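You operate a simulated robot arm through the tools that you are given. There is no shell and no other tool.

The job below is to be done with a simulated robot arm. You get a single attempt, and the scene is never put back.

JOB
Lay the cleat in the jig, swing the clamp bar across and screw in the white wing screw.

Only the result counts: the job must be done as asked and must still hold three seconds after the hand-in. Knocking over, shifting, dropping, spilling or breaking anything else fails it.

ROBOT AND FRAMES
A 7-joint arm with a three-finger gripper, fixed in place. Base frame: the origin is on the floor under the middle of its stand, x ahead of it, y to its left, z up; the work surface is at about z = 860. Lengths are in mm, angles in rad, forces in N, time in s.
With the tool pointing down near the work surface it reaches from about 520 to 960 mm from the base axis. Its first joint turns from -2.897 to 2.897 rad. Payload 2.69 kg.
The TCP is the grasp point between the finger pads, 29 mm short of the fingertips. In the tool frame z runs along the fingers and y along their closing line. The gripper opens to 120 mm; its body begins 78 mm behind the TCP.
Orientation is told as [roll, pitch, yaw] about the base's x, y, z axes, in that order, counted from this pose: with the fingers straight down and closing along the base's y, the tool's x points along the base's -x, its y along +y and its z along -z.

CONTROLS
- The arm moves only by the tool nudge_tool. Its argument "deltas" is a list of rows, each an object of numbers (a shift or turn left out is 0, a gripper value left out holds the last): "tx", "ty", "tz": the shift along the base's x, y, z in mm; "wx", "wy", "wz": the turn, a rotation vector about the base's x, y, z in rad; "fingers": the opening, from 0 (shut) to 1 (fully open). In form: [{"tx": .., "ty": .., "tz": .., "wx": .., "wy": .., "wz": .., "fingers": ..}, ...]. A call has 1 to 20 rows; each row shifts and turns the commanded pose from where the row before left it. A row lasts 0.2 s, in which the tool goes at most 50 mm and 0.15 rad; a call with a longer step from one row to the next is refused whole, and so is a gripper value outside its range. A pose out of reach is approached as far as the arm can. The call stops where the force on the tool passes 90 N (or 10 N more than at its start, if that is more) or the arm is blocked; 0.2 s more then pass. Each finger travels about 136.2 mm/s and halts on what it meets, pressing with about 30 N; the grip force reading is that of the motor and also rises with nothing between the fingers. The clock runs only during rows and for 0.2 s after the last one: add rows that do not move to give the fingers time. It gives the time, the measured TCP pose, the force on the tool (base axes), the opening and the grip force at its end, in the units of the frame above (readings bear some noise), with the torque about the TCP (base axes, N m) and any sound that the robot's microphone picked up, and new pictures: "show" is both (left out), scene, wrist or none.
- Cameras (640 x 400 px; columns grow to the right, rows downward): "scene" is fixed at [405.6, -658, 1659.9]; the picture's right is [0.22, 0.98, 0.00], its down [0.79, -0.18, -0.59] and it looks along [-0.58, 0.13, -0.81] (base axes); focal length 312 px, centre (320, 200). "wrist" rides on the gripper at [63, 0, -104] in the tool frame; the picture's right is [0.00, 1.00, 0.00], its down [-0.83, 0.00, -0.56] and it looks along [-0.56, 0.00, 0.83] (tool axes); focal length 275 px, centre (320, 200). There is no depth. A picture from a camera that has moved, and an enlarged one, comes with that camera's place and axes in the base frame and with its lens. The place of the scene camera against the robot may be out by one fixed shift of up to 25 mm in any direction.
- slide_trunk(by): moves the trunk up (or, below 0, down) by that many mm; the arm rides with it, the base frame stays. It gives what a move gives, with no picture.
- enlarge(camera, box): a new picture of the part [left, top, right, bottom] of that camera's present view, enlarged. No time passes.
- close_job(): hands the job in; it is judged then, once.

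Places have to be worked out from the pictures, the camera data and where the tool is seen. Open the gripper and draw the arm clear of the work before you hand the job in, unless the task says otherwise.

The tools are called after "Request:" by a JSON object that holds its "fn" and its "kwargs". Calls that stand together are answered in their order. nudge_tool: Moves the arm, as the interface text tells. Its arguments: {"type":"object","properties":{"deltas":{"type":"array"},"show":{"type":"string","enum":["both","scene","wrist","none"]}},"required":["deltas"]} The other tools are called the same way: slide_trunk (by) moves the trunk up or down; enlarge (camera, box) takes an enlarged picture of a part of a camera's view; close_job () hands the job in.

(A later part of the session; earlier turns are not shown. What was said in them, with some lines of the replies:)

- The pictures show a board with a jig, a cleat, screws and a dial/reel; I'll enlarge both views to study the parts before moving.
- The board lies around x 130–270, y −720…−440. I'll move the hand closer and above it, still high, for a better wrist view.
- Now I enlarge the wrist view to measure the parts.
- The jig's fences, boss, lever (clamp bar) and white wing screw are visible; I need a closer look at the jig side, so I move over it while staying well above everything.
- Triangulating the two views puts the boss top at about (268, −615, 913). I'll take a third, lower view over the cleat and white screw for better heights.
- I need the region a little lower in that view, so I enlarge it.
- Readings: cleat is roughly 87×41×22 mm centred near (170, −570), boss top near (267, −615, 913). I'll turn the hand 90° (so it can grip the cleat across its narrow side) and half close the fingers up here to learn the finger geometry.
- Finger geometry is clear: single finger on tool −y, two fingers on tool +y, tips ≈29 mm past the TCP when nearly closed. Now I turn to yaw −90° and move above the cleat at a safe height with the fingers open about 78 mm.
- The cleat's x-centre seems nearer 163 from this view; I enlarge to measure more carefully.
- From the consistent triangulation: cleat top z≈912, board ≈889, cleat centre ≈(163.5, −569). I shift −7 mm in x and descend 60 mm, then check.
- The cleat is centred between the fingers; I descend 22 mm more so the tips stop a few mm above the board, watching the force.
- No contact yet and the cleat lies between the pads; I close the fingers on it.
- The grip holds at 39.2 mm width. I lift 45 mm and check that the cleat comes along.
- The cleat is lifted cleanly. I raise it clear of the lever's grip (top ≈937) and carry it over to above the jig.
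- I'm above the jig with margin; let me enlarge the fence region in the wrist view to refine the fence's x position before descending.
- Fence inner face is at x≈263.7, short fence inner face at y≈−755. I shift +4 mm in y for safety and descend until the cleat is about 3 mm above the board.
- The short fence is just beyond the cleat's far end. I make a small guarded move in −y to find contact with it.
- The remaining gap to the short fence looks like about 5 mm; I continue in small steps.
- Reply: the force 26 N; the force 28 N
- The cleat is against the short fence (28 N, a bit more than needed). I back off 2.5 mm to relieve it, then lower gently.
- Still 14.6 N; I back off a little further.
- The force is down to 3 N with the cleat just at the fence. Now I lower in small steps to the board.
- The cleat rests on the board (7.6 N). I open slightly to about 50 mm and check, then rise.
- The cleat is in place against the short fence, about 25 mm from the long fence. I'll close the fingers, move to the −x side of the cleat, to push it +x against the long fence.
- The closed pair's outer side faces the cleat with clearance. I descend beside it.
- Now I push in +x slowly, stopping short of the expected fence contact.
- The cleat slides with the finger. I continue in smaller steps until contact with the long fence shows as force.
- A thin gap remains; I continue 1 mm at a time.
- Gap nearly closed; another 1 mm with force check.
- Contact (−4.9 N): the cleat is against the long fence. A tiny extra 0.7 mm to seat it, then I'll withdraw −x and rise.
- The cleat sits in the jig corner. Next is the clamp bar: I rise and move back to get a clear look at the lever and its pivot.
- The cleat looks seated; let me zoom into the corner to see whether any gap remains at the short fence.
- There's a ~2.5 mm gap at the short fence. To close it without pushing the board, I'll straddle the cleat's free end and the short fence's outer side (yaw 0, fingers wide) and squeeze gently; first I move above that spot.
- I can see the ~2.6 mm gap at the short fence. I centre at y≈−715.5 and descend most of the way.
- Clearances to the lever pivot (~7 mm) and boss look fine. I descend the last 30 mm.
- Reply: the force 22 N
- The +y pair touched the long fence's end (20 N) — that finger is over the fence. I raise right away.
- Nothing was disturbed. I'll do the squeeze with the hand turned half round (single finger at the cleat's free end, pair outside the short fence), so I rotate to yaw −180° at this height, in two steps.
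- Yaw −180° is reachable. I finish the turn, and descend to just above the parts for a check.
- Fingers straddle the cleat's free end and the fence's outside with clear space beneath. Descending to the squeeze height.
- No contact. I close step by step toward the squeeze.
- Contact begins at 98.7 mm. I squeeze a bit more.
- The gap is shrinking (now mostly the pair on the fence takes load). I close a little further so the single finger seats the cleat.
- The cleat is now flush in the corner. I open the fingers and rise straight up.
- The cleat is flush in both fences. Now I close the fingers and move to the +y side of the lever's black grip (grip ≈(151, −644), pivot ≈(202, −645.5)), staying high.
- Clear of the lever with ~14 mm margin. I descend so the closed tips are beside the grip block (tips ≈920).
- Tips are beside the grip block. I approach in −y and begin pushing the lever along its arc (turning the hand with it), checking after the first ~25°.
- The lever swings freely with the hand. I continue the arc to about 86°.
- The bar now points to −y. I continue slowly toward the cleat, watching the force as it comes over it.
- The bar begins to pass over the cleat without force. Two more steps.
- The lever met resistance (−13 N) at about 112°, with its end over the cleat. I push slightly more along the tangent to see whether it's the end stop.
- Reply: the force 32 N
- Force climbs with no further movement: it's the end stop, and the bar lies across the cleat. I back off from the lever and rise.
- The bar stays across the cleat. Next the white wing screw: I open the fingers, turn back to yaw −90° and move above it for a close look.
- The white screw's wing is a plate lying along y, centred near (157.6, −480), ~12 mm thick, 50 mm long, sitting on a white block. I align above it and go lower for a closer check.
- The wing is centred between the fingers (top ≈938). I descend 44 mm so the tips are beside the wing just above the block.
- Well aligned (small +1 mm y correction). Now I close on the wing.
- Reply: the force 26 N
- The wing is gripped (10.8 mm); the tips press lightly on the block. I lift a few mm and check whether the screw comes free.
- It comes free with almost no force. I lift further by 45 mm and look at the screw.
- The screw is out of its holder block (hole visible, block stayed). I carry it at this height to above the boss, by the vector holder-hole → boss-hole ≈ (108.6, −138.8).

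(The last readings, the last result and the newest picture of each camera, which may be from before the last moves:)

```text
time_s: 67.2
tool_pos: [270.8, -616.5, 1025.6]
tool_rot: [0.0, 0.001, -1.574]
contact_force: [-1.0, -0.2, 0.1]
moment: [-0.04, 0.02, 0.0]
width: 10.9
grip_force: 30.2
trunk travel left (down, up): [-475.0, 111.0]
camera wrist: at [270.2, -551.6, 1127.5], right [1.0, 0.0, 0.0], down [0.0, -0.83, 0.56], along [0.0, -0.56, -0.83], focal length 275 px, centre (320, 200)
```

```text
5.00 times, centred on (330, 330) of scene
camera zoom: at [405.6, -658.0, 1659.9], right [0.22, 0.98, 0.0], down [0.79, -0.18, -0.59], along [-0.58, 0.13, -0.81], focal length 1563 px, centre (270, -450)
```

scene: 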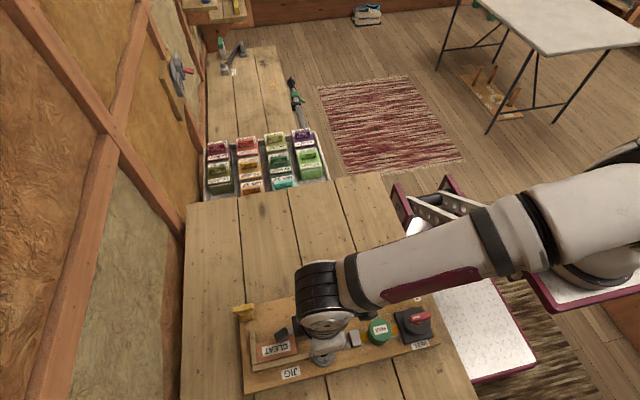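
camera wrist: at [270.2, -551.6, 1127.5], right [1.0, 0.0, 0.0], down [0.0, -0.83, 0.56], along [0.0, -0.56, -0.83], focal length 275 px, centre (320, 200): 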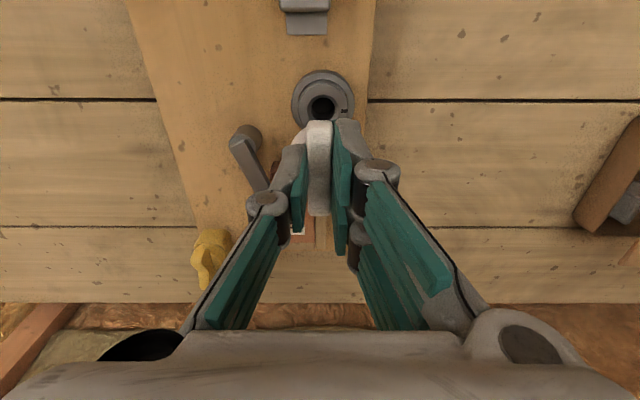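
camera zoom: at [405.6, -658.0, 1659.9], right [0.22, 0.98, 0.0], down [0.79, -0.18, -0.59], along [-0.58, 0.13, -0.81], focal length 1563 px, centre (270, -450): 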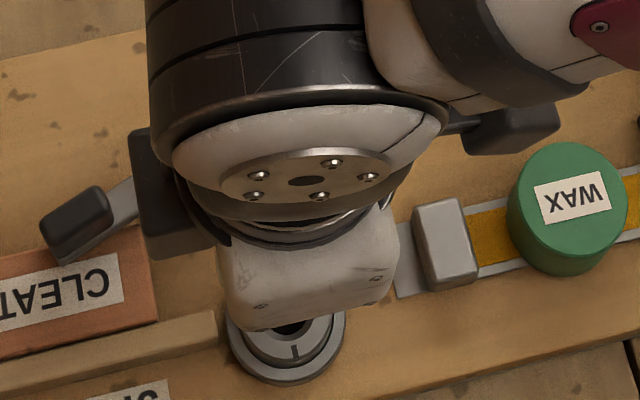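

The boss hole appears ~2 mm to +x and slightly +y of where the holder hole appeared; I correct by (+1.9, +1.3) and descend to about 13 mm above expected contact.

Request:
{"fn": "nudge_tool", "kwargs": {"deltas": [{"tx": 1.9, "ty": 1.3}, {"tz": -15}, {"tz": -15}, {}], "show": "both"}}

Request:
{"fn": "enlarge", "kwargs": {"camera": "wrist", "box": [240, 50, 400, 210]}}

Request:
{"fn": "enlarge", "kwargs": {"camera": "scene", "box": [295, 320, 365, 376]}}

```text
time_s: 68.2
tool_pos: [271.5, -615.1, 994.7]
tool_rot: [0.0, 0.0, -1.572]
contact_force: [0.1, -0.4, 0.2]
moment: [0.01, 0.0, -0.02]
width: 10.9
grip_force: 30.5
trunk travel left (down, up): [-475.0, 111.0]
camera wrist: at [271.4, -550.7, 1098.2], right [1.0, 0.0, 0.0], down [0.0, -0.83, 0.56], along [0.0, -0.56, -0.83], focal length 275 px, centre (320, 200)
```

scene: 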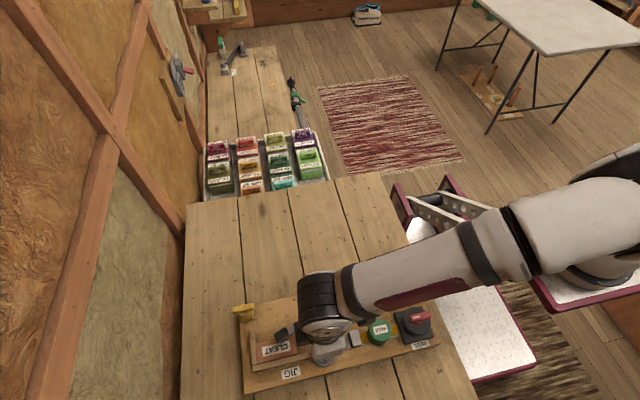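
wrist: 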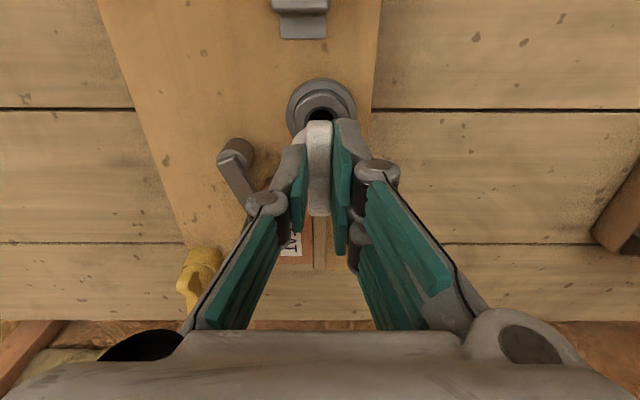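

```text
2.50 times, centred on (320, 130) of wrist
camera zoom: at [271.4, -550.7, 1098.2], right [1.0, 0.0, 0.0], down [0.0, -0.83, 0.56], along [0.0, -0.56, -0.83], focal length 688 px, centre (320, 375)
```

zoom: 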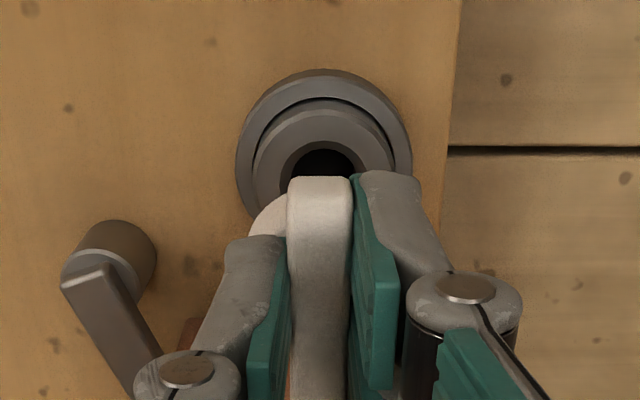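

```text
7.14 times, centred on (330, 348) of scene
camera zoom: at [405.6, -658.0, 1659.9], right [0.22, 0.98, 0.0], down [0.79, -0.18, -0.59], along [-0.58, 0.13, -0.81], focal length 2232 px, centre (249, -857)
```

zoom: 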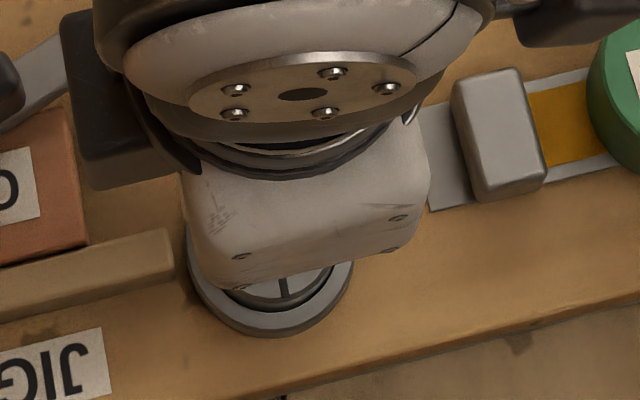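

Nearly centred (boss 0.8 mm to +x). I correct and lower in small steps to feel for contact.

Request:
{"fn": "nudge_tool", "kwargs": {"deltas": [{"tx": 0.8, "tz": -5}, {"tz": -4}, {"tz": -4}], "show": "none"}}

```text
time_s: 69.0
tool_pos: [272.5, -614.4, 982.5]
tool_rot: [0.001, 0.0, -1.573]
contact_force: [0.4, -0.1, 0.1]
moment: [0.0, 0.0, -0.03]
width: 10.9
grip_force: 29.8
trunk travel left (down, up): [-475.0, 111.0]
```

Request:
{"fn": "nudge_tool", "kwargs": {"deltas": [{"tz": -3}, {"tz": -3}], "show": "none"}}

Request:
{"fn": "nudge_tool", "kwargs": {"deltas": [{"tz": -2}, {"tz": -2}], "show": "wrist"}}

```text
time_s: 69.6
tool_pos: [272.6, -615.8, 977.1]
tool_rot: [0.0, 0.0, -1.573]
contact_force: [0.0, -0.1, -0.1]
moment: [0.01, 0.0, -0.03]
width: 11.0
grip_force: 29.8
trunk travel left (down, up): [-475.0, 111.0]
```

```text
time_s: 70.2
tool_pos: [271.7, -616.0, 970.5]
tool_rot: [0.001, -0.001, -1.573]
contact_force: [0.2, -0.2, 0.4]
moment: [0.01, -0.01, -0.02]
width: 10.9
grip_force: 30.1
trunk travel left (down, up): [-475.0, 111.0]
camera wrist: at [270.4, -551.4, 1074.2], right [1.0, 0.0, 0.0], down [0.0, -0.83, 0.56], along [0.0, -0.56, -0.83], focal length 275 px, centre (320, 200)
```

wrist: 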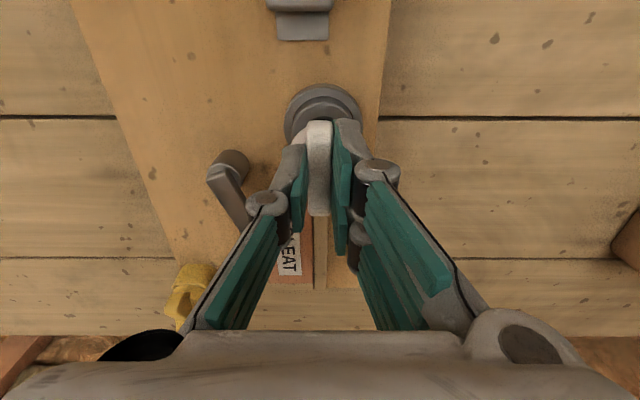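

Request:
{"fn": "enlarge", "kwargs": {"camera": "wrist", "box": [260, 70, 380, 170]}}

```text
4.00 times, centred on (320, 120) of wrist
camera zoom: at [270.4, -551.4, 1074.2], right [1.0, 0.0, 0.0], down [0.0, -0.83, 0.56], along [0.0, -0.56, -0.83], focal length 1101 px, centre (320, 520)
```

zoom: 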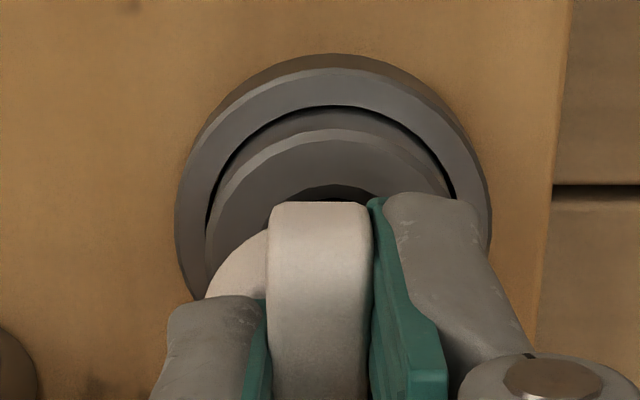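

The screw axis sits ~1.6 mm to −x of the boss centre; I correct (+1.6, +0.6) and continue lowering gently.

Request:
{"fn": "nudge_tool", "kwargs": {"deltas": [{"tx": 1.6, "ty": 0.6}, {"tz": -2}, {"tz": -2}], "show": "wrist"}}

Request:
{"fn": "enlarge", "kwargs": {"camera": "wrist", "box": [260, 70, 380, 170]}}

```text
time_s: 71.0
tool_pos: [272.9, -614.1, 968.5]
tool_rot: [-0.001, -0.001, -1.573]
contact_force: [-0.3, -0.6, -0.4]
moment: [-0.01, -0.01, -0.03]
width: 11.0
grip_force: 29.7
trunk travel left (down, up): [-475.0, 111.0]
camera wrist: at [271.9, -550.8, 1070.5], right [1.0, 0.0, 0.0], down [0.0, -0.83, 0.56], along [0.0, -0.56, -0.83], focal length 275 px, centre (320, 200)
```

wrist: 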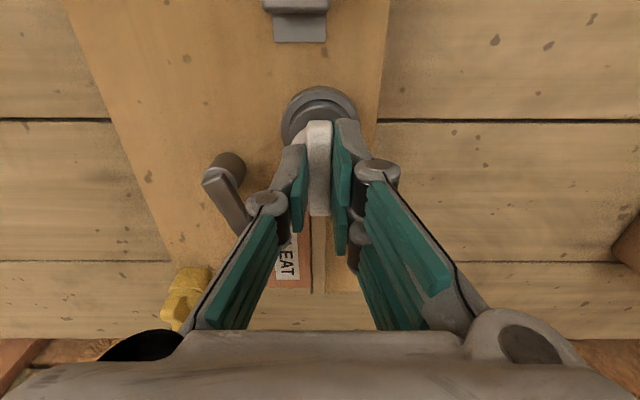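

```text
4.00 times, centred on (320, 120) of wrist
camera zoom: at [271.9, -550.8, 1070.5], right [1.0, 0.0, 0.0], down [0.0, -0.83, 0.56], along [0.0, -0.56, -0.83], focal length 1101 px, centre (320, 520)
```

zoom: 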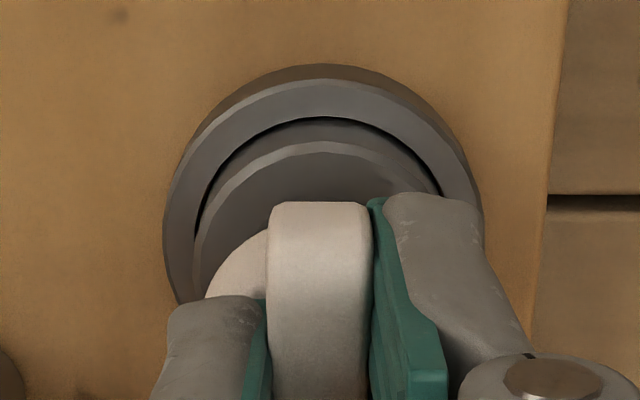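

Centred now. I keep lowering.

Request:
{"fn": "nudge_tool", "kwargs": {"deltas": [{"tz": -2}, {"tz": -2}], "show": "none"}}

Request:
{"fn": "nudge_tool", "kwargs": {"deltas": [{"tz": -1.5}], "show": "none"}}

Request:
{"fn": "nudge_tool", "kwargs": {"deltas": [{"tz": -1.5}], "show": "wrist"}}

```text
time_s: 71.6
tool_pos: [272.5, -615.0, 964.1]
tool_rot: [0.0, -0.001, -1.571]
contact_force: [0.1, 2.2, 0.9]
moment: [0.07, -0.02, 0.0]
width: 11.0
grip_force: 30.4
trunk travel left (down, up): [-475.0, 111.0]
```

```text
time_s: 72.0
tool_pos: [271.8, -614.7, 962.7]
tool_rot: [0.0, 0.001, -1.572]
contact_force: [0.7, 2.8, 0.1]
moment: [0.09, -0.02, 0.02]
width: 11.1
grip_force: 29.4
trunk travel left (down, up): [-475.0, 111.0]
```

```text
time_s: 72.4
tool_pos: [273.8, -614.7, 961.4]
tool_rot: [0.001, 0.0, -1.574]
contact_force: [-0.4, 2.0, 0.7]
moment: [0.08, -0.03, 0.01]
width: 10.9
grip_force: 30.5
trunk travel left (down, up): [-475.0, 111.0]
camera wrist: at [272.2, -550.4, 1063.1], right [1.0, 0.0, 0.0], down [0.0, -0.83, 0.56], along [0.0, -0.56, -0.83], focal length 275 px, centre (320, 200)
```

wrist: 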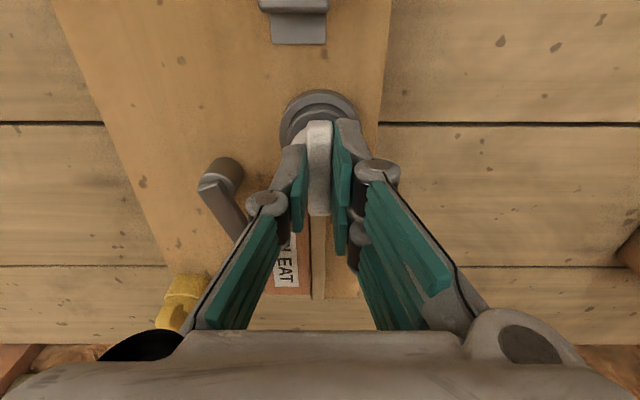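

A small +y side force (≈2–3 N) shows the shank is in the hole, touching its −y side. I shift +0.6 mm in y and continue lowering.

Request:
{"fn": "nudge_tool", "kwargs": {"deltas": [{"ty": 0.6}, {"tz": -1.5}], "show": "none"}}

Request:
{"fn": "nudge_tool", "kwargs": {"deltas": [{"tz": -1.5}], "show": "none"}}

```text
time_s: 73.0
tool_pos: [273.3, -615.2, 958.3]
tool_rot: [0.001, 0.001, -1.572]
contact_force: [0.5, 0.9, -0.2]
moment: [0.0, 0.02, -0.02]
width: 10.8
grip_force: 30.1
trunk travel left (down, up): [-475.0, 111.0]
```

```text
time_s: 73.4
tool_pos: [272.2, -614.5, 956.6]
tool_rot: [-0.001, -0.001, -1.572]
contact_force: [0.7, 0.1, -0.1]
moment: [-0.01, 0.0, 0.0]
width: 10.9
grip_force: 30.0
trunk travel left (down, up): [-475.0, 111.0]
```

Side force gone; continuing down.

Request:
{"fn": "nudge_tool", "kwargs": {"deltas": [{"tz": -1.5}], "show": "none"}}

Request:
{"fn": "nudge_tool", "kwargs": {"deltas": [{"tz": -1.5}], "show": "wrist"}}

Request:
{"fn": "enlarge", "kwargs": {"camera": "wrist", "box": [260, 70, 380, 170]}}

```text
time_s: 73.8
tool_pos: [272.9, -614.7, 956.3]
tool_rot: [0.0, 0.001, -1.574]
contact_force: [-0.4, -0.2, 1.0]
moment: [0.03, 0.03, 0.03]
width: 10.9
grip_force: 29.9
trunk travel left (down, up): [-475.0, 111.0]
```

```text
time_s: 74.2
tool_pos: [272.2, -615.3, 953.9]
tool_rot: [-0.001, 0.0, -1.572]
contact_force: [0.5, -0.6, 0.1]
moment: [0.02, 0.0, -0.03]
width: 11.0
grip_force: 30.1
trunk travel left (down, up): [-475.0, 111.0]
camera wrist: at [272.2, -550.3, 1056.8], right [1.0, 0.0, 0.0], down [0.0, -0.83, 0.56], along [0.0, -0.56, -0.83], focal length 275 px, centre (320, 200)
```

wrist: 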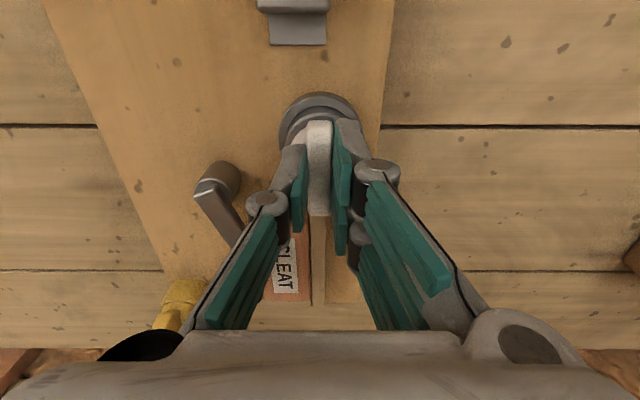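

```text
4.00 times, centred on (320, 120) of wrist
camera zoom: at [272.2, -550.3, 1056.8], right [1.0, 0.0, 0.0], down [0.0, -0.83, 0.56], along [0.0, -0.56, -0.83], focal length 1101 px, centre (320, 520)
```

zoom: 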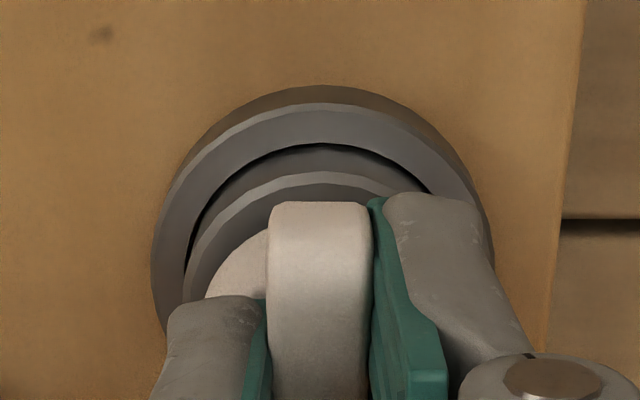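

Still free; lowering on in small steps.

Request:
{"fn": "nudge_tool", "kwargs": {"deltas": [{"tz": -1.5}], "show": "none"}}

Request:
{"fn": "nudge_tool", "kwargs": {"deltas": [{"tz": -1.0}], "show": "none"}}

Request:
{"fn": "nudge_tool", "kwargs": {"deltas": [{"tz": -1.0}], "show": "wrist"}}

```text
time_s: 74.6
tool_pos: [273.2, -614.6, 951.9]
tool_rot: [0.001, 0.0, -1.573]
contact_force: [0.3, -0.1, 0.1]
moment: [-0.04, -0.02, 0.01]
width: 10.6
grip_force: 30.0
trunk travel left (down, up): [-475.0, 111.0]
```

```text
time_s: 75.0
tool_pos: [272.6, -614.3, 952.1]
tool_rot: [-0.001, -0.002, -1.571]
contact_force: [-0.7, 2.1, 8.4]
moment: [0.08, 0.02, 0.02]
width: 10.8
grip_force: 29.9
trunk travel left (down, up): [-475.0, 111.0]
```

```text
time_s: 75.4
tool_pos: [273.2, -615.7, 952.6]
tool_rot: [-0.001, -0.002, -1.572]
contact_force: [0.6, 4.1, 19.8]
moment: [0.27, 0.04, -0.03]
width: 11.0
grip_force: 30.7
trunk travel left (down, up): [-475.0, 111.0]
camera wrist: at [272.2, -549.9, 1055.2], right [1.0, 0.0, 0.0], down [0.0, -0.83, 0.56], along [0.0, -0.56, -0.83], focal length 275 px, centre (320, 200)
```

wrist: 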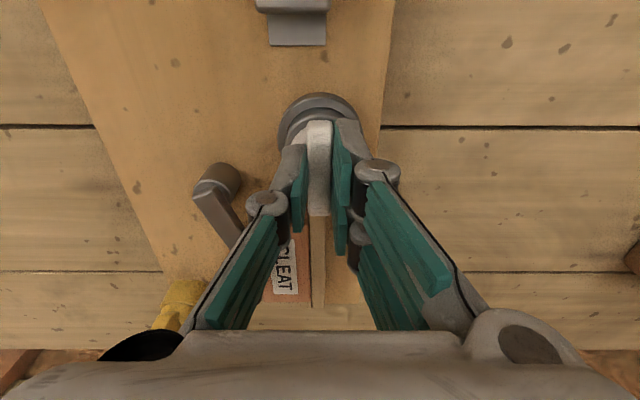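

Contact at about 20 N: the screw tip has met its seat/thread in the boss. I start turning clockwise (negative wz), about 33° first, keeping light down force, and watch torque and height.

Request:
{"fn": "nudge_tool", "kwargs": {"deltas": [{"wz": -0.1428, "tx": -0.2, "tz": 0.5}, {"wz": -0.1428, "tx": -0.2, "ty": 0.05}, {"wz": -0.1428, "tx": -0.2, "ty": 0.1}, {"wz": -0.1428, "tx": -0.2, "ty": 0.1}], "show": "wrist"}}

```text
time_s: 76.4
tool_pos: [273.4, -614.5, 952.2]
tool_rot: [0.001, -0.002, -2.146]
contact_force: [6.9, 1.0, 25.9]
moment: [0.02, -0.17, 0.04]
width: 11.0
grip_force: 30.5
trunk travel left (down, up): [-475.0, 111.0]
camera wrist: at [306.3, -559.7, 1055.1], right [0.84, -0.54, 0.0], down [-0.45, -0.7, 0.56], along [-0.3, -0.47, -0.83], focal length 275 px, centre (320, 200)
```

wrist: 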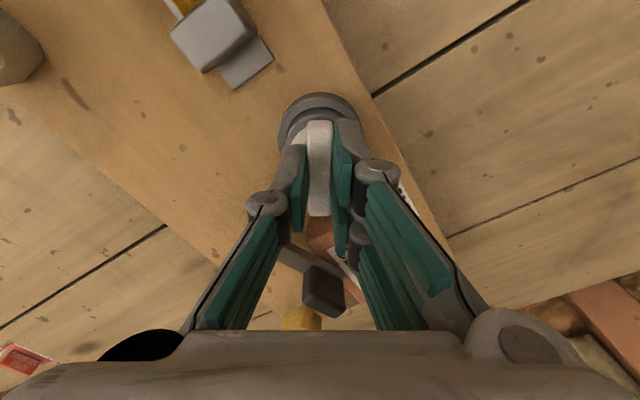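

No torque resistance yet and some +x side force; I re-centre (+1.3 mm x), relax a bit of the down force, and continue turning clockwise to about −180°.

Request:
{"fn": "nudge_tool", "kwargs": {"deltas": [{"tx": 1.3, "tz": 1.0, "wz": -0.1428}, {"wz": -0.1428}, {"wz": -0.1428}, {"wz": -0.1428}], "show": "none"}}

Request:
{"fn": "nudge_tool", "kwargs": {"deltas": [{"wz": -0.1428}, {"wz": -0.1428}, {"wz": -0.1428}], "show": "wrist"}}

```text
time_s: 77.4
tool_pos: [273.7, -613.2, 951.3]
tool_rot: [-0.001, -0.001, -2.717]
contact_force: [3.9, -9.5, 15.2]
moment: [-0.33, -0.08, 0.05]
width: 10.8
grip_force: 30.3
trunk travel left (down, up): [-475.0, 111.0]
```

```text
time_s: 78.2
tool_pos: [273.8, -614.4, 952.7]
tool_rot: [0.0, -0.001, 3.136]
contact_force: [3.2, -12.6, 10.1]
moment: [-0.33, -0.08, 0.03]
width: 10.8
grip_force: 29.7
trunk travel left (down, up): [-475.0, 111.0]
camera wrist: at [335.9, -612.9, 1055.0], right [0.0, -1.0, 0.0], down [-0.83, 0.0, 0.56], along [-0.56, 0.0, -0.83], focal length 275 px, centre (320, 200)
```

wrist: 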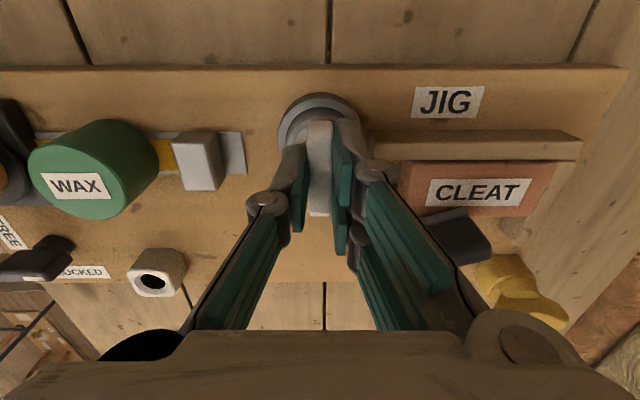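

No torque and z unchanged so far; side force −12.6 N in y needs relieving. Let me look closely at the screw's collar against the boss.

Request:
{"fn": "enlarge", "kwargs": {"camera": "wrist", "box": [260, 70, 380, 170]}}

Request:
{"fn": "enlarge", "kwargs": {"camera": "scene", "box": [285, 300, 375, 380]}}

```text
4.00 times, centred on (320, 120) of wrist
camera zoom: at [335.9, -612.9, 1055.0], right [0.0, -1.0, 0.0], down [-0.83, 0.0, 0.56], along [-0.56, 0.0, -0.83], focal length 1101 px, centre (320, 520)
```

zoom: 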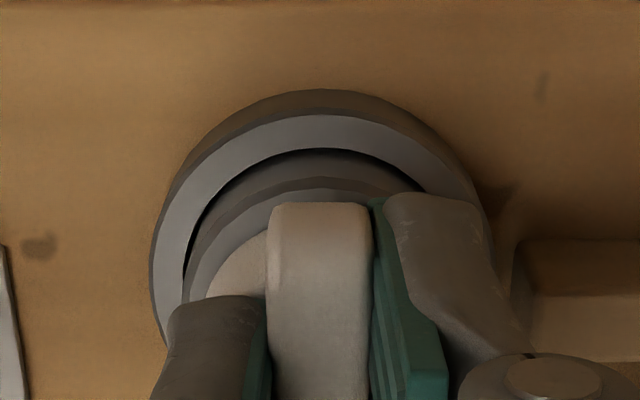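

```text
5.00 times, centred on (330, 340) of scene
camera zoom: at [405.6, -658.0, 1659.9], right [0.22, 0.98, 0.0], down [0.79, -0.18, -0.59], along [-0.58, 0.13, -0.81], focal length 1563 px, centre (270, -500)
```

zoom: 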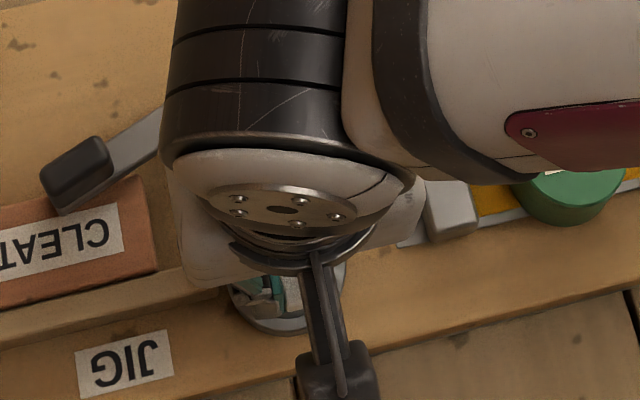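

I relieve the side force (ty −2.5) and continue clockwise a bit beyond −180°, checking that the wrist follows.

Request:
{"fn": "nudge_tool", "kwargs": {"deltas": [{"ty": -2.5}, {"wz": -0.14}, {"wz": -0.14}, {"wz": -0.14}], "show": "none"}}

```text
time_s: 79.2
tool_pos: [273.3, -615.1, 952.1]
tool_rot: [-0.004, -0.001, 2.717]
contact_force: [3.1, 16.4, 17.8]
moment: [0.49, 0.0, 0.02]
width: 10.7
grip_force: 29.9
trunk travel left (down, up): [-475.0, 111.0]
```

Stiffness is ~11 N/mm, so I re-centre (+1.4 y, +0.3 x) and keep turning clockwise.

Request:
{"fn": "nudge_tool", "kwargs": {"deltas": [{"ty": 1.4, "tx": 0.3}, {"wz": -0.14}, {"wz": -0.14}, {"wz": -0.14}], "show": "none"}}

```text
time_s: 80.2
tool_pos: [271.6, -615.1, 952.7]
tool_rot: [0.001, 0.001, 2.299]
contact_force: [-4.3, 8.5, 11.6]
moment: [0.38, 0.16, 1.36]
width: 19.1
grip_force: 30.3
trunk travel left (down, up): [-475.0, 111.0]
```

The torque rose sharply (1.36 N m) and the wing twisted in the grip (width 19). Let me look before doing anything else.

Request:
{"fn": "nudge_tool", "kwargs": {"deltas": [{}], "show": "both"}}

Request:
{"fn": "enlarge", "kwargs": {"camera": "wrist", "box": [240, 70, 400, 230]}}

Request:
{"fn": "enlarge", "kwargs": {"camera": "scene", "box": [285, 300, 375, 380]}}

```text
time_s: 80.6
tool_pos: [272.1, -614.3, 953.8]
tool_rot: [0.002, -0.001, 2.3]
contact_force: [-7.3, 6.1, 13.1]
moment: [0.32, 0.24, 1.23]
width: 19.3
grip_force: 30.0
trunk travel left (down, up): [-475.0, 111.0]
camera wrist: at [313.5, -660.8, 1055.5], right [-0.74, -0.67, 0.0], down [-0.55, 0.62, 0.56], along [-0.37, 0.41, -0.83], focal length 275 px, centre (320, 200)
```

scene: 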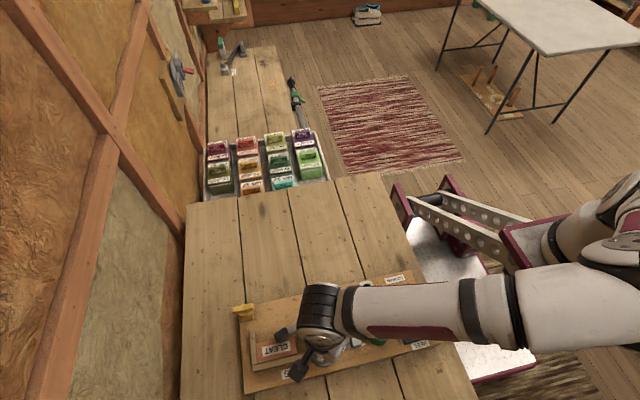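
wrist: 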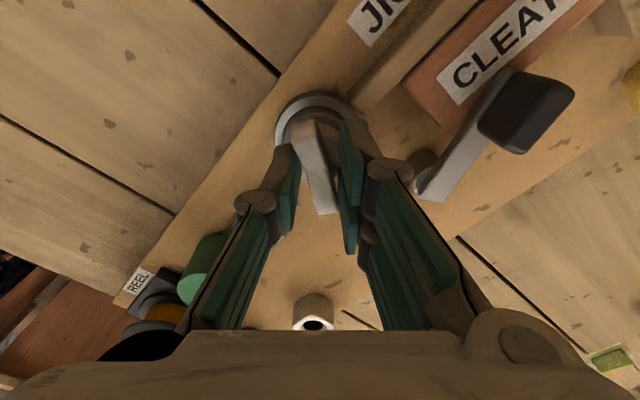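

```text
2.50 times, centred on (320, 150) of wrist
camera zoom: at [313.5, -660.8, 1055.5], right [-0.74, -0.67, 0.0], down [-0.55, 0.62, 0.56], along [-0.37, 0.41, -0.83], focal length 688 px, centre (320, 325)
```

zoom: 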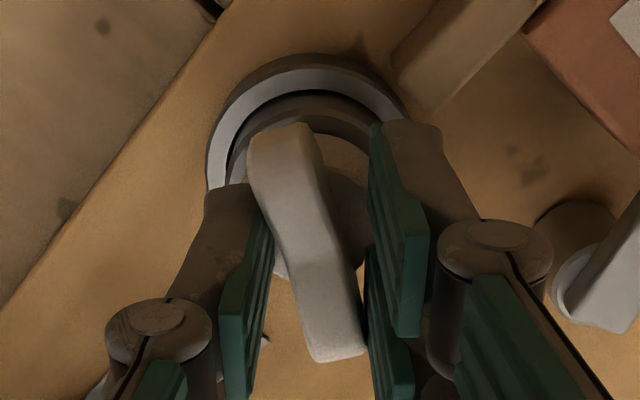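

```text
5.00 times, centred on (330, 340) of scene
camera zoom: at [405.6, -658.0, 1659.9], right [0.22, 0.98, 0.0], down [0.79, -0.18, -0.59], along [-0.58, 0.13, -0.81], focal length 1563 px, centre (270, -500)
```

zoom: 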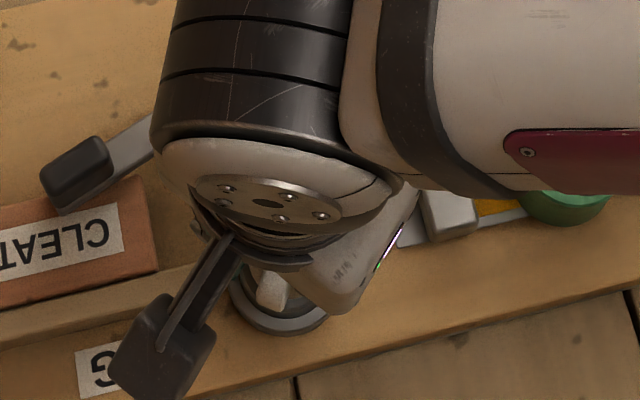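

The wing lags the hand by ~14°, so the screw itself is resisting. I rotate back slightly to realign the pads with the wing, then test by pulling up gently whether the thread holds.

Request:
{"fn": "nudge_tool", "kwargs": {"deltas": [{"wz": 0.13}, {"wz": 0.12}, {}], "show": "wrist"}}

Request:
{"fn": "enlarge", "kwargs": {"camera": "wrist", "box": [240, 70, 400, 230]}}

```text
time_s: 81.4
tool_pos: [274.6, -615.9, 951.9]
tool_rot: [0.0, 0.002, 2.554]
contact_force: [-2.6, 2.7, 7.5]
moment: [0.12, 0.14, 0.85]
width: 11.5
grip_force: 30.1
trunk travel left (down, up): [-475.0, 111.0]
camera wrist: at [326.1, -648.7, 1055.1], right [-0.55, -0.83, 0.0], down [-0.69, 0.46, 0.56], along [-0.46, 0.31, -0.83], focal length 275 px, centre (320, 200)
```

wrist: 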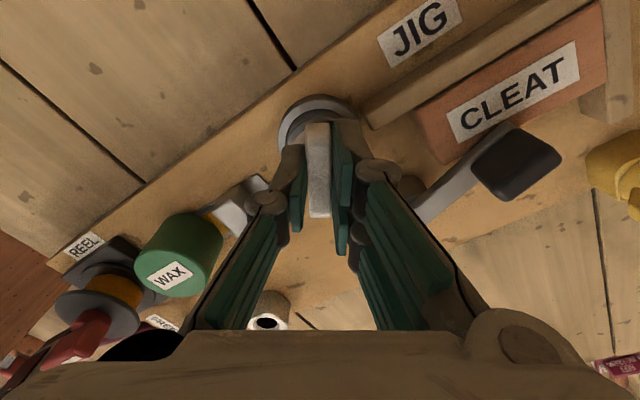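

```text
2.50 times, centred on (320, 150) of wrist
camera zoom: at [326.1, -648.7, 1055.1], right [-0.55, -0.83, 0.0], down [-0.69, 0.46, 0.56], along [-0.46, 0.31, -0.83], focal length 688 px, centre (320, 325)
```

zoom: 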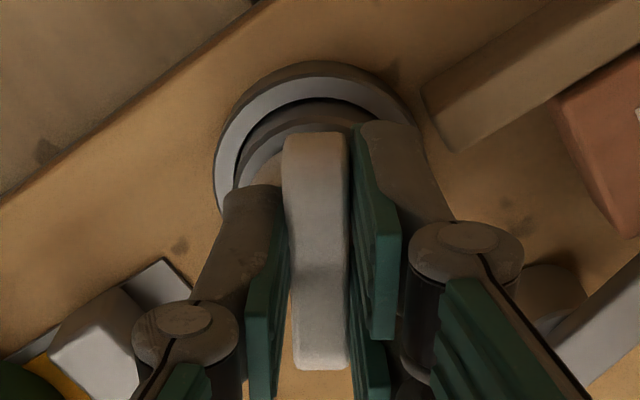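

The screw holds at this angle with 0.85 N m still on it. Now the pull test: I raise 2 mm in small steps and compare force and height.

Request:
{"fn": "nudge_tool", "kwargs": {"deltas": [{"wz": 0.05, "tz": 1.0}, {"tz": 1.0}], "show": "wrist"}}

```text
time_s: 82.0
tool_pos: [273.6, -615.0, 951.5]
tool_rot: [-0.003, -0.002, 2.599]
contact_force: [1.2, -4.6, -13.3]
moment: [-0.2, -0.11, 0.22]
width: 10.9
grip_force: 29.8
trunk travel left (down, up): [-475.0, 111.0]
camera wrist: at [328.0, -646.2, 1055.0], right [-0.51, -0.86, 0.0], down [-0.71, 0.42, 0.56], along [-0.48, 0.29, -0.83], focal length 275 px, centre (320, 200)
```

wrist: 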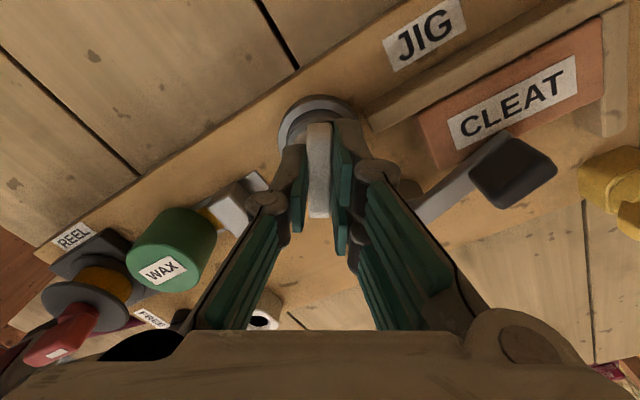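

The screw holds against a 13 N upward pull with no movement: the thread is engaged. I neutralise the load, open the fingers, and rise to inspect how far it's in.

Request:
{"fn": "nudge_tool", "kwargs": {"deltas": [{"tz": -1.2, "ty": -0.4}, {"fingers": 0.35}, {"fingers": 0.35}, {}], "show": "none"}}

Request:
{"fn": "nudge_tool", "kwargs": {"deltas": [{"tz": 10}, {"tz": 20}, {"tz": 20}, {"tz": 20}, {}], "show": "both"}}

Request:
{"fn": "enlarge", "kwargs": {"camera": "wrist", "box": [240, 40, 400, 200]}}

Request:
{"fn": "enlarge", "kwargs": {"camera": "scene", "box": [285, 300, 375, 380]}}

```text
time_s: 83.0
tool_pos: [273.3, -616.0, 953.6]
tool_rot: [-0.001, 0.0, 2.6]
contact_force: [0.4, -0.1, 0.5]
moment: [0.03, -0.03, 0.03]
width: 41.8
grip_force: 0.0
trunk travel left (down, up): [-475.0, 111.0]
```

```text
time_s: 84.2
tool_pos: [274.7, -616.0, 1025.1]
tool_rot: [0.001, -0.002, 2.601]
contact_force: [-0.7, -0.6, 0.4]
moment: [0.01, 0.01, -0.01]
width: 42.2
grip_force: 0.0
trunk travel left (down, up): [-475.0, 111.0]
camera wrist: at [327.8, -647.0, 1127.1], right [-0.51, -0.86, 0.0], down [-0.71, 0.43, 0.56], along [-0.48, 0.28, -0.83], focal length 275 px, centre (320, 200)
```

scene: 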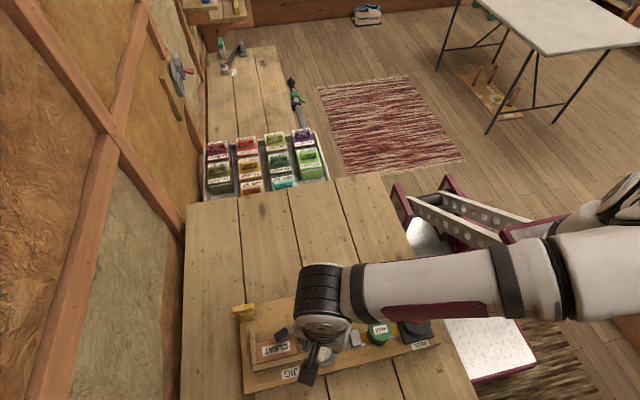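
wrist: 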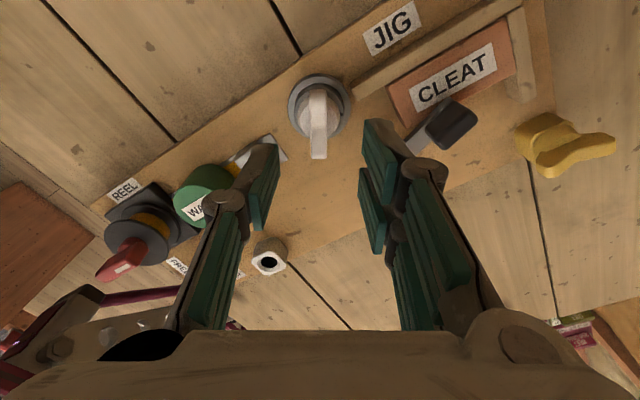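

```text
2.50 times, centred on (320, 120) of wrist
camera zoom: at [327.8, -647.0, 1127.1], right [-0.51, -0.86, 0.0], down [-0.71, 0.43, 0.56], along [-0.48, 0.28, -0.83], focal length 688 px, centre (320, 400)
```

zoom: 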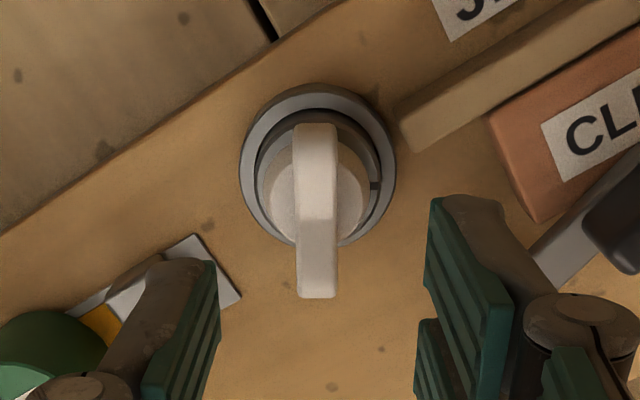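

```text
5.00 times, centred on (330, 340) of scene
camera zoom: at [405.6, -658.0, 1659.9], right [0.22, 0.98, 0.0], down [0.79, -0.18, -0.59], along [-0.58, 0.13, -0.81], focal length 1563 px, centre (270, -500)
```

zoom: 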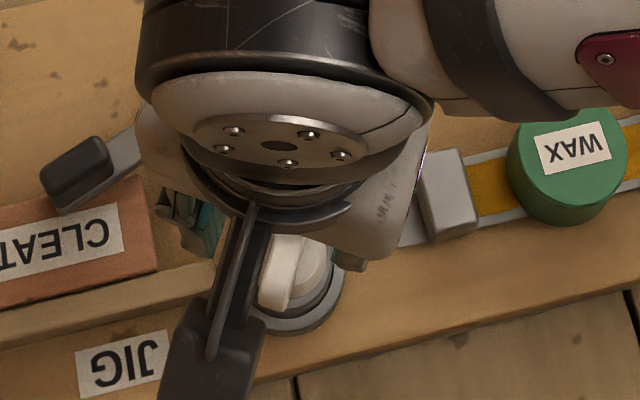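

The notch on the boss's inner collar has turned from +x round to about −120°, i.e. the screw turned its socket 120° clockwise to a hard stop and is held firmly. I'll rise, turn the wrist back and draw the arm clear to inspect the whole board.

Request:
{"fn": "nudge_tool", "kwargs": {"deltas": [{"tz": 30, "fingers": 0.5}, {"tz": 30, "wz": 0.14}, {"tz": 25, "wz": 0.14}, {"wz": 0.14, "tx": -20, "ty": 10}, {"wz": 0.14, "tx": -25, "ty": 12}, {"wz": 0.14, "tx": -25, "ty": 12}, {"wz": 0.14, "tx": -25, "ty": 14}, {"wz": 0.14, "tx": -25, "ty": 14}, {"wz": 0.14, "tx": -25, "ty": 14}, {"wz": 0.14, "tx": -25, "ty": 14}, {"wz": 0.14, "tx": -25, "ty": 14}, {"wz": 0.14, "tx": -20, "ty": 14}, {"wz": 0.14, "tx": -20, "ty": 14}, {"wz": 0.14, "tx": -20, "ty": 14}, {"wz": 0.14, "tx": -20, "ty": 14}, {}], "show": "both"}}

Request:
{"fn": "enlarge", "kwargs": {"camera": "scene", "box": [225, 260, 455, 395]}}

Request:
{"fn": "enlarge", "kwargs": {"camera": "scene", "box": [245, 305, 365, 385]}}

```text
time_s: 87.6
tool_pos: [0.0, -455.7, 1107.8]
tool_rot: [0.0, 0.0, -1.723]
contact_force: [0.6, 0.2, 1.0]
moment: [0.0, -0.03, -0.02]
width: 59.8
grip_force: 0.1
trunk travel left (down, up): [-475.0, 111.0]
camera wrist: at [7.1, -392.1, 1210.4], right [0.99, -0.15, 0.0], down [-0.12, -0.82, 0.56], along [-0.08, -0.55, -0.83], focal length 275 px, centre (320, 200)
```

scene: 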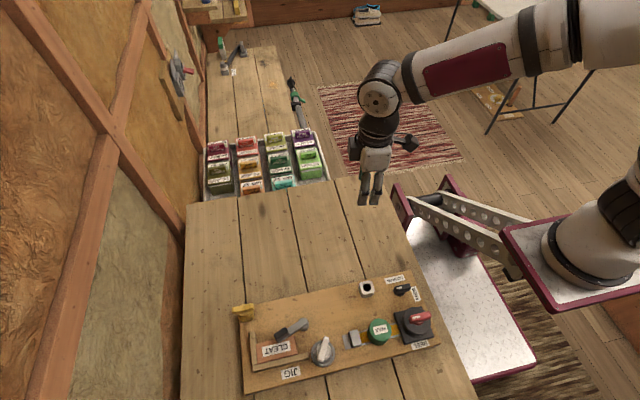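
wrist: 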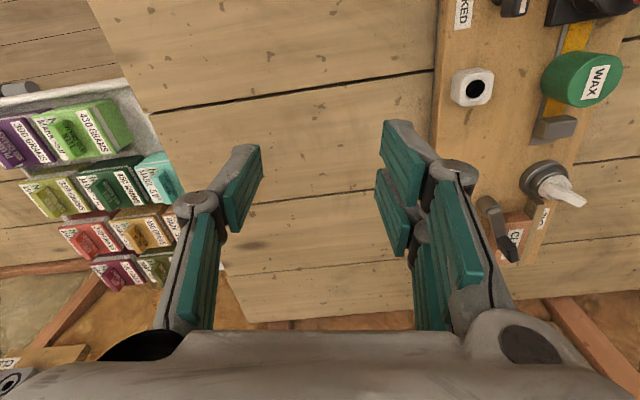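

```text
2.78 times, centred on (340, 328) of scene
camera zoom: at [405.6, -658.0, 1659.9], right [0.22, 0.98, 0.0], down [0.79, -0.18, -0.59], along [-0.58, 0.13, -0.81], focal length 870 px, centre (264, -155)
```

zoom: 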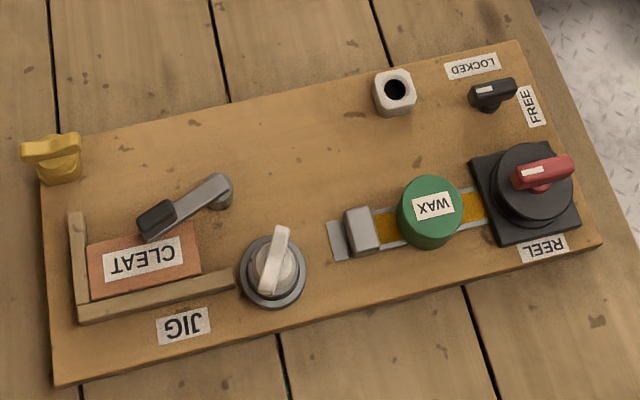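

```text
5.00 times, centred on (305, 345) of scene
camera zoom: at [405.6, -658.0, 1659.9], right [0.22, 0.98, 0.0], down [0.79, -0.18, -0.59], along [-0.58, 0.13, -0.81], focal length 1563 px, centre (395, -525)
```

zoom: 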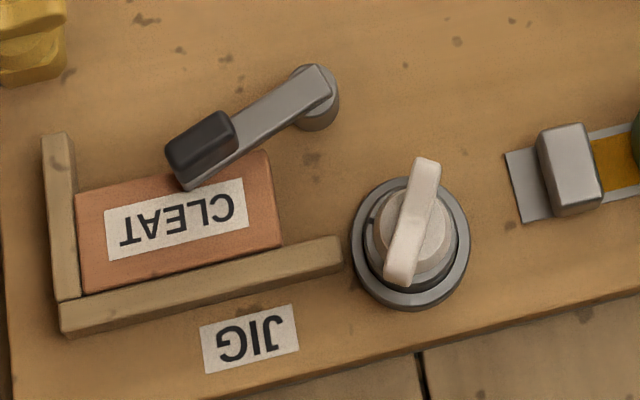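

The scene shows the cleat flush in the jig, the clamp bar across it, and the white screw seated upright in the boss (turned to its stop); nothing else has moved. The gripper is open and the arm is clear, so I hand the job in.

Request:
{"fn": "close_job", "kwargs": {}}

```text
The job is handed in.
```

The cleat is in the jig, the clamp bar is across it and the white wing screw is screwed in. I've handed the job in but have not seen a verdict.

- **Cleat:** it sits against both fences. A gap of about 2.5 mm was left at the short fence after the first placement, so I squeezed it shut.
- **Clamp bar:** I swung it until it met its stop at about 112°, with its end over the cleat. It stayed there when I let go.
- **White screw:** I lifted it from its holder and set it in the boss. It turned about 120° clockwise to a hard stop at about 1.4 N·m, and then held against a 13 N upward pull. I took that stop as fully screwed in and did not try to turn it further.

While closing the gap, one finger pressed on the end of the long fence at about 20 N. I lifted off at once, and the later pictures show nothing moved. The gripper is open and the arm is clear of the work.
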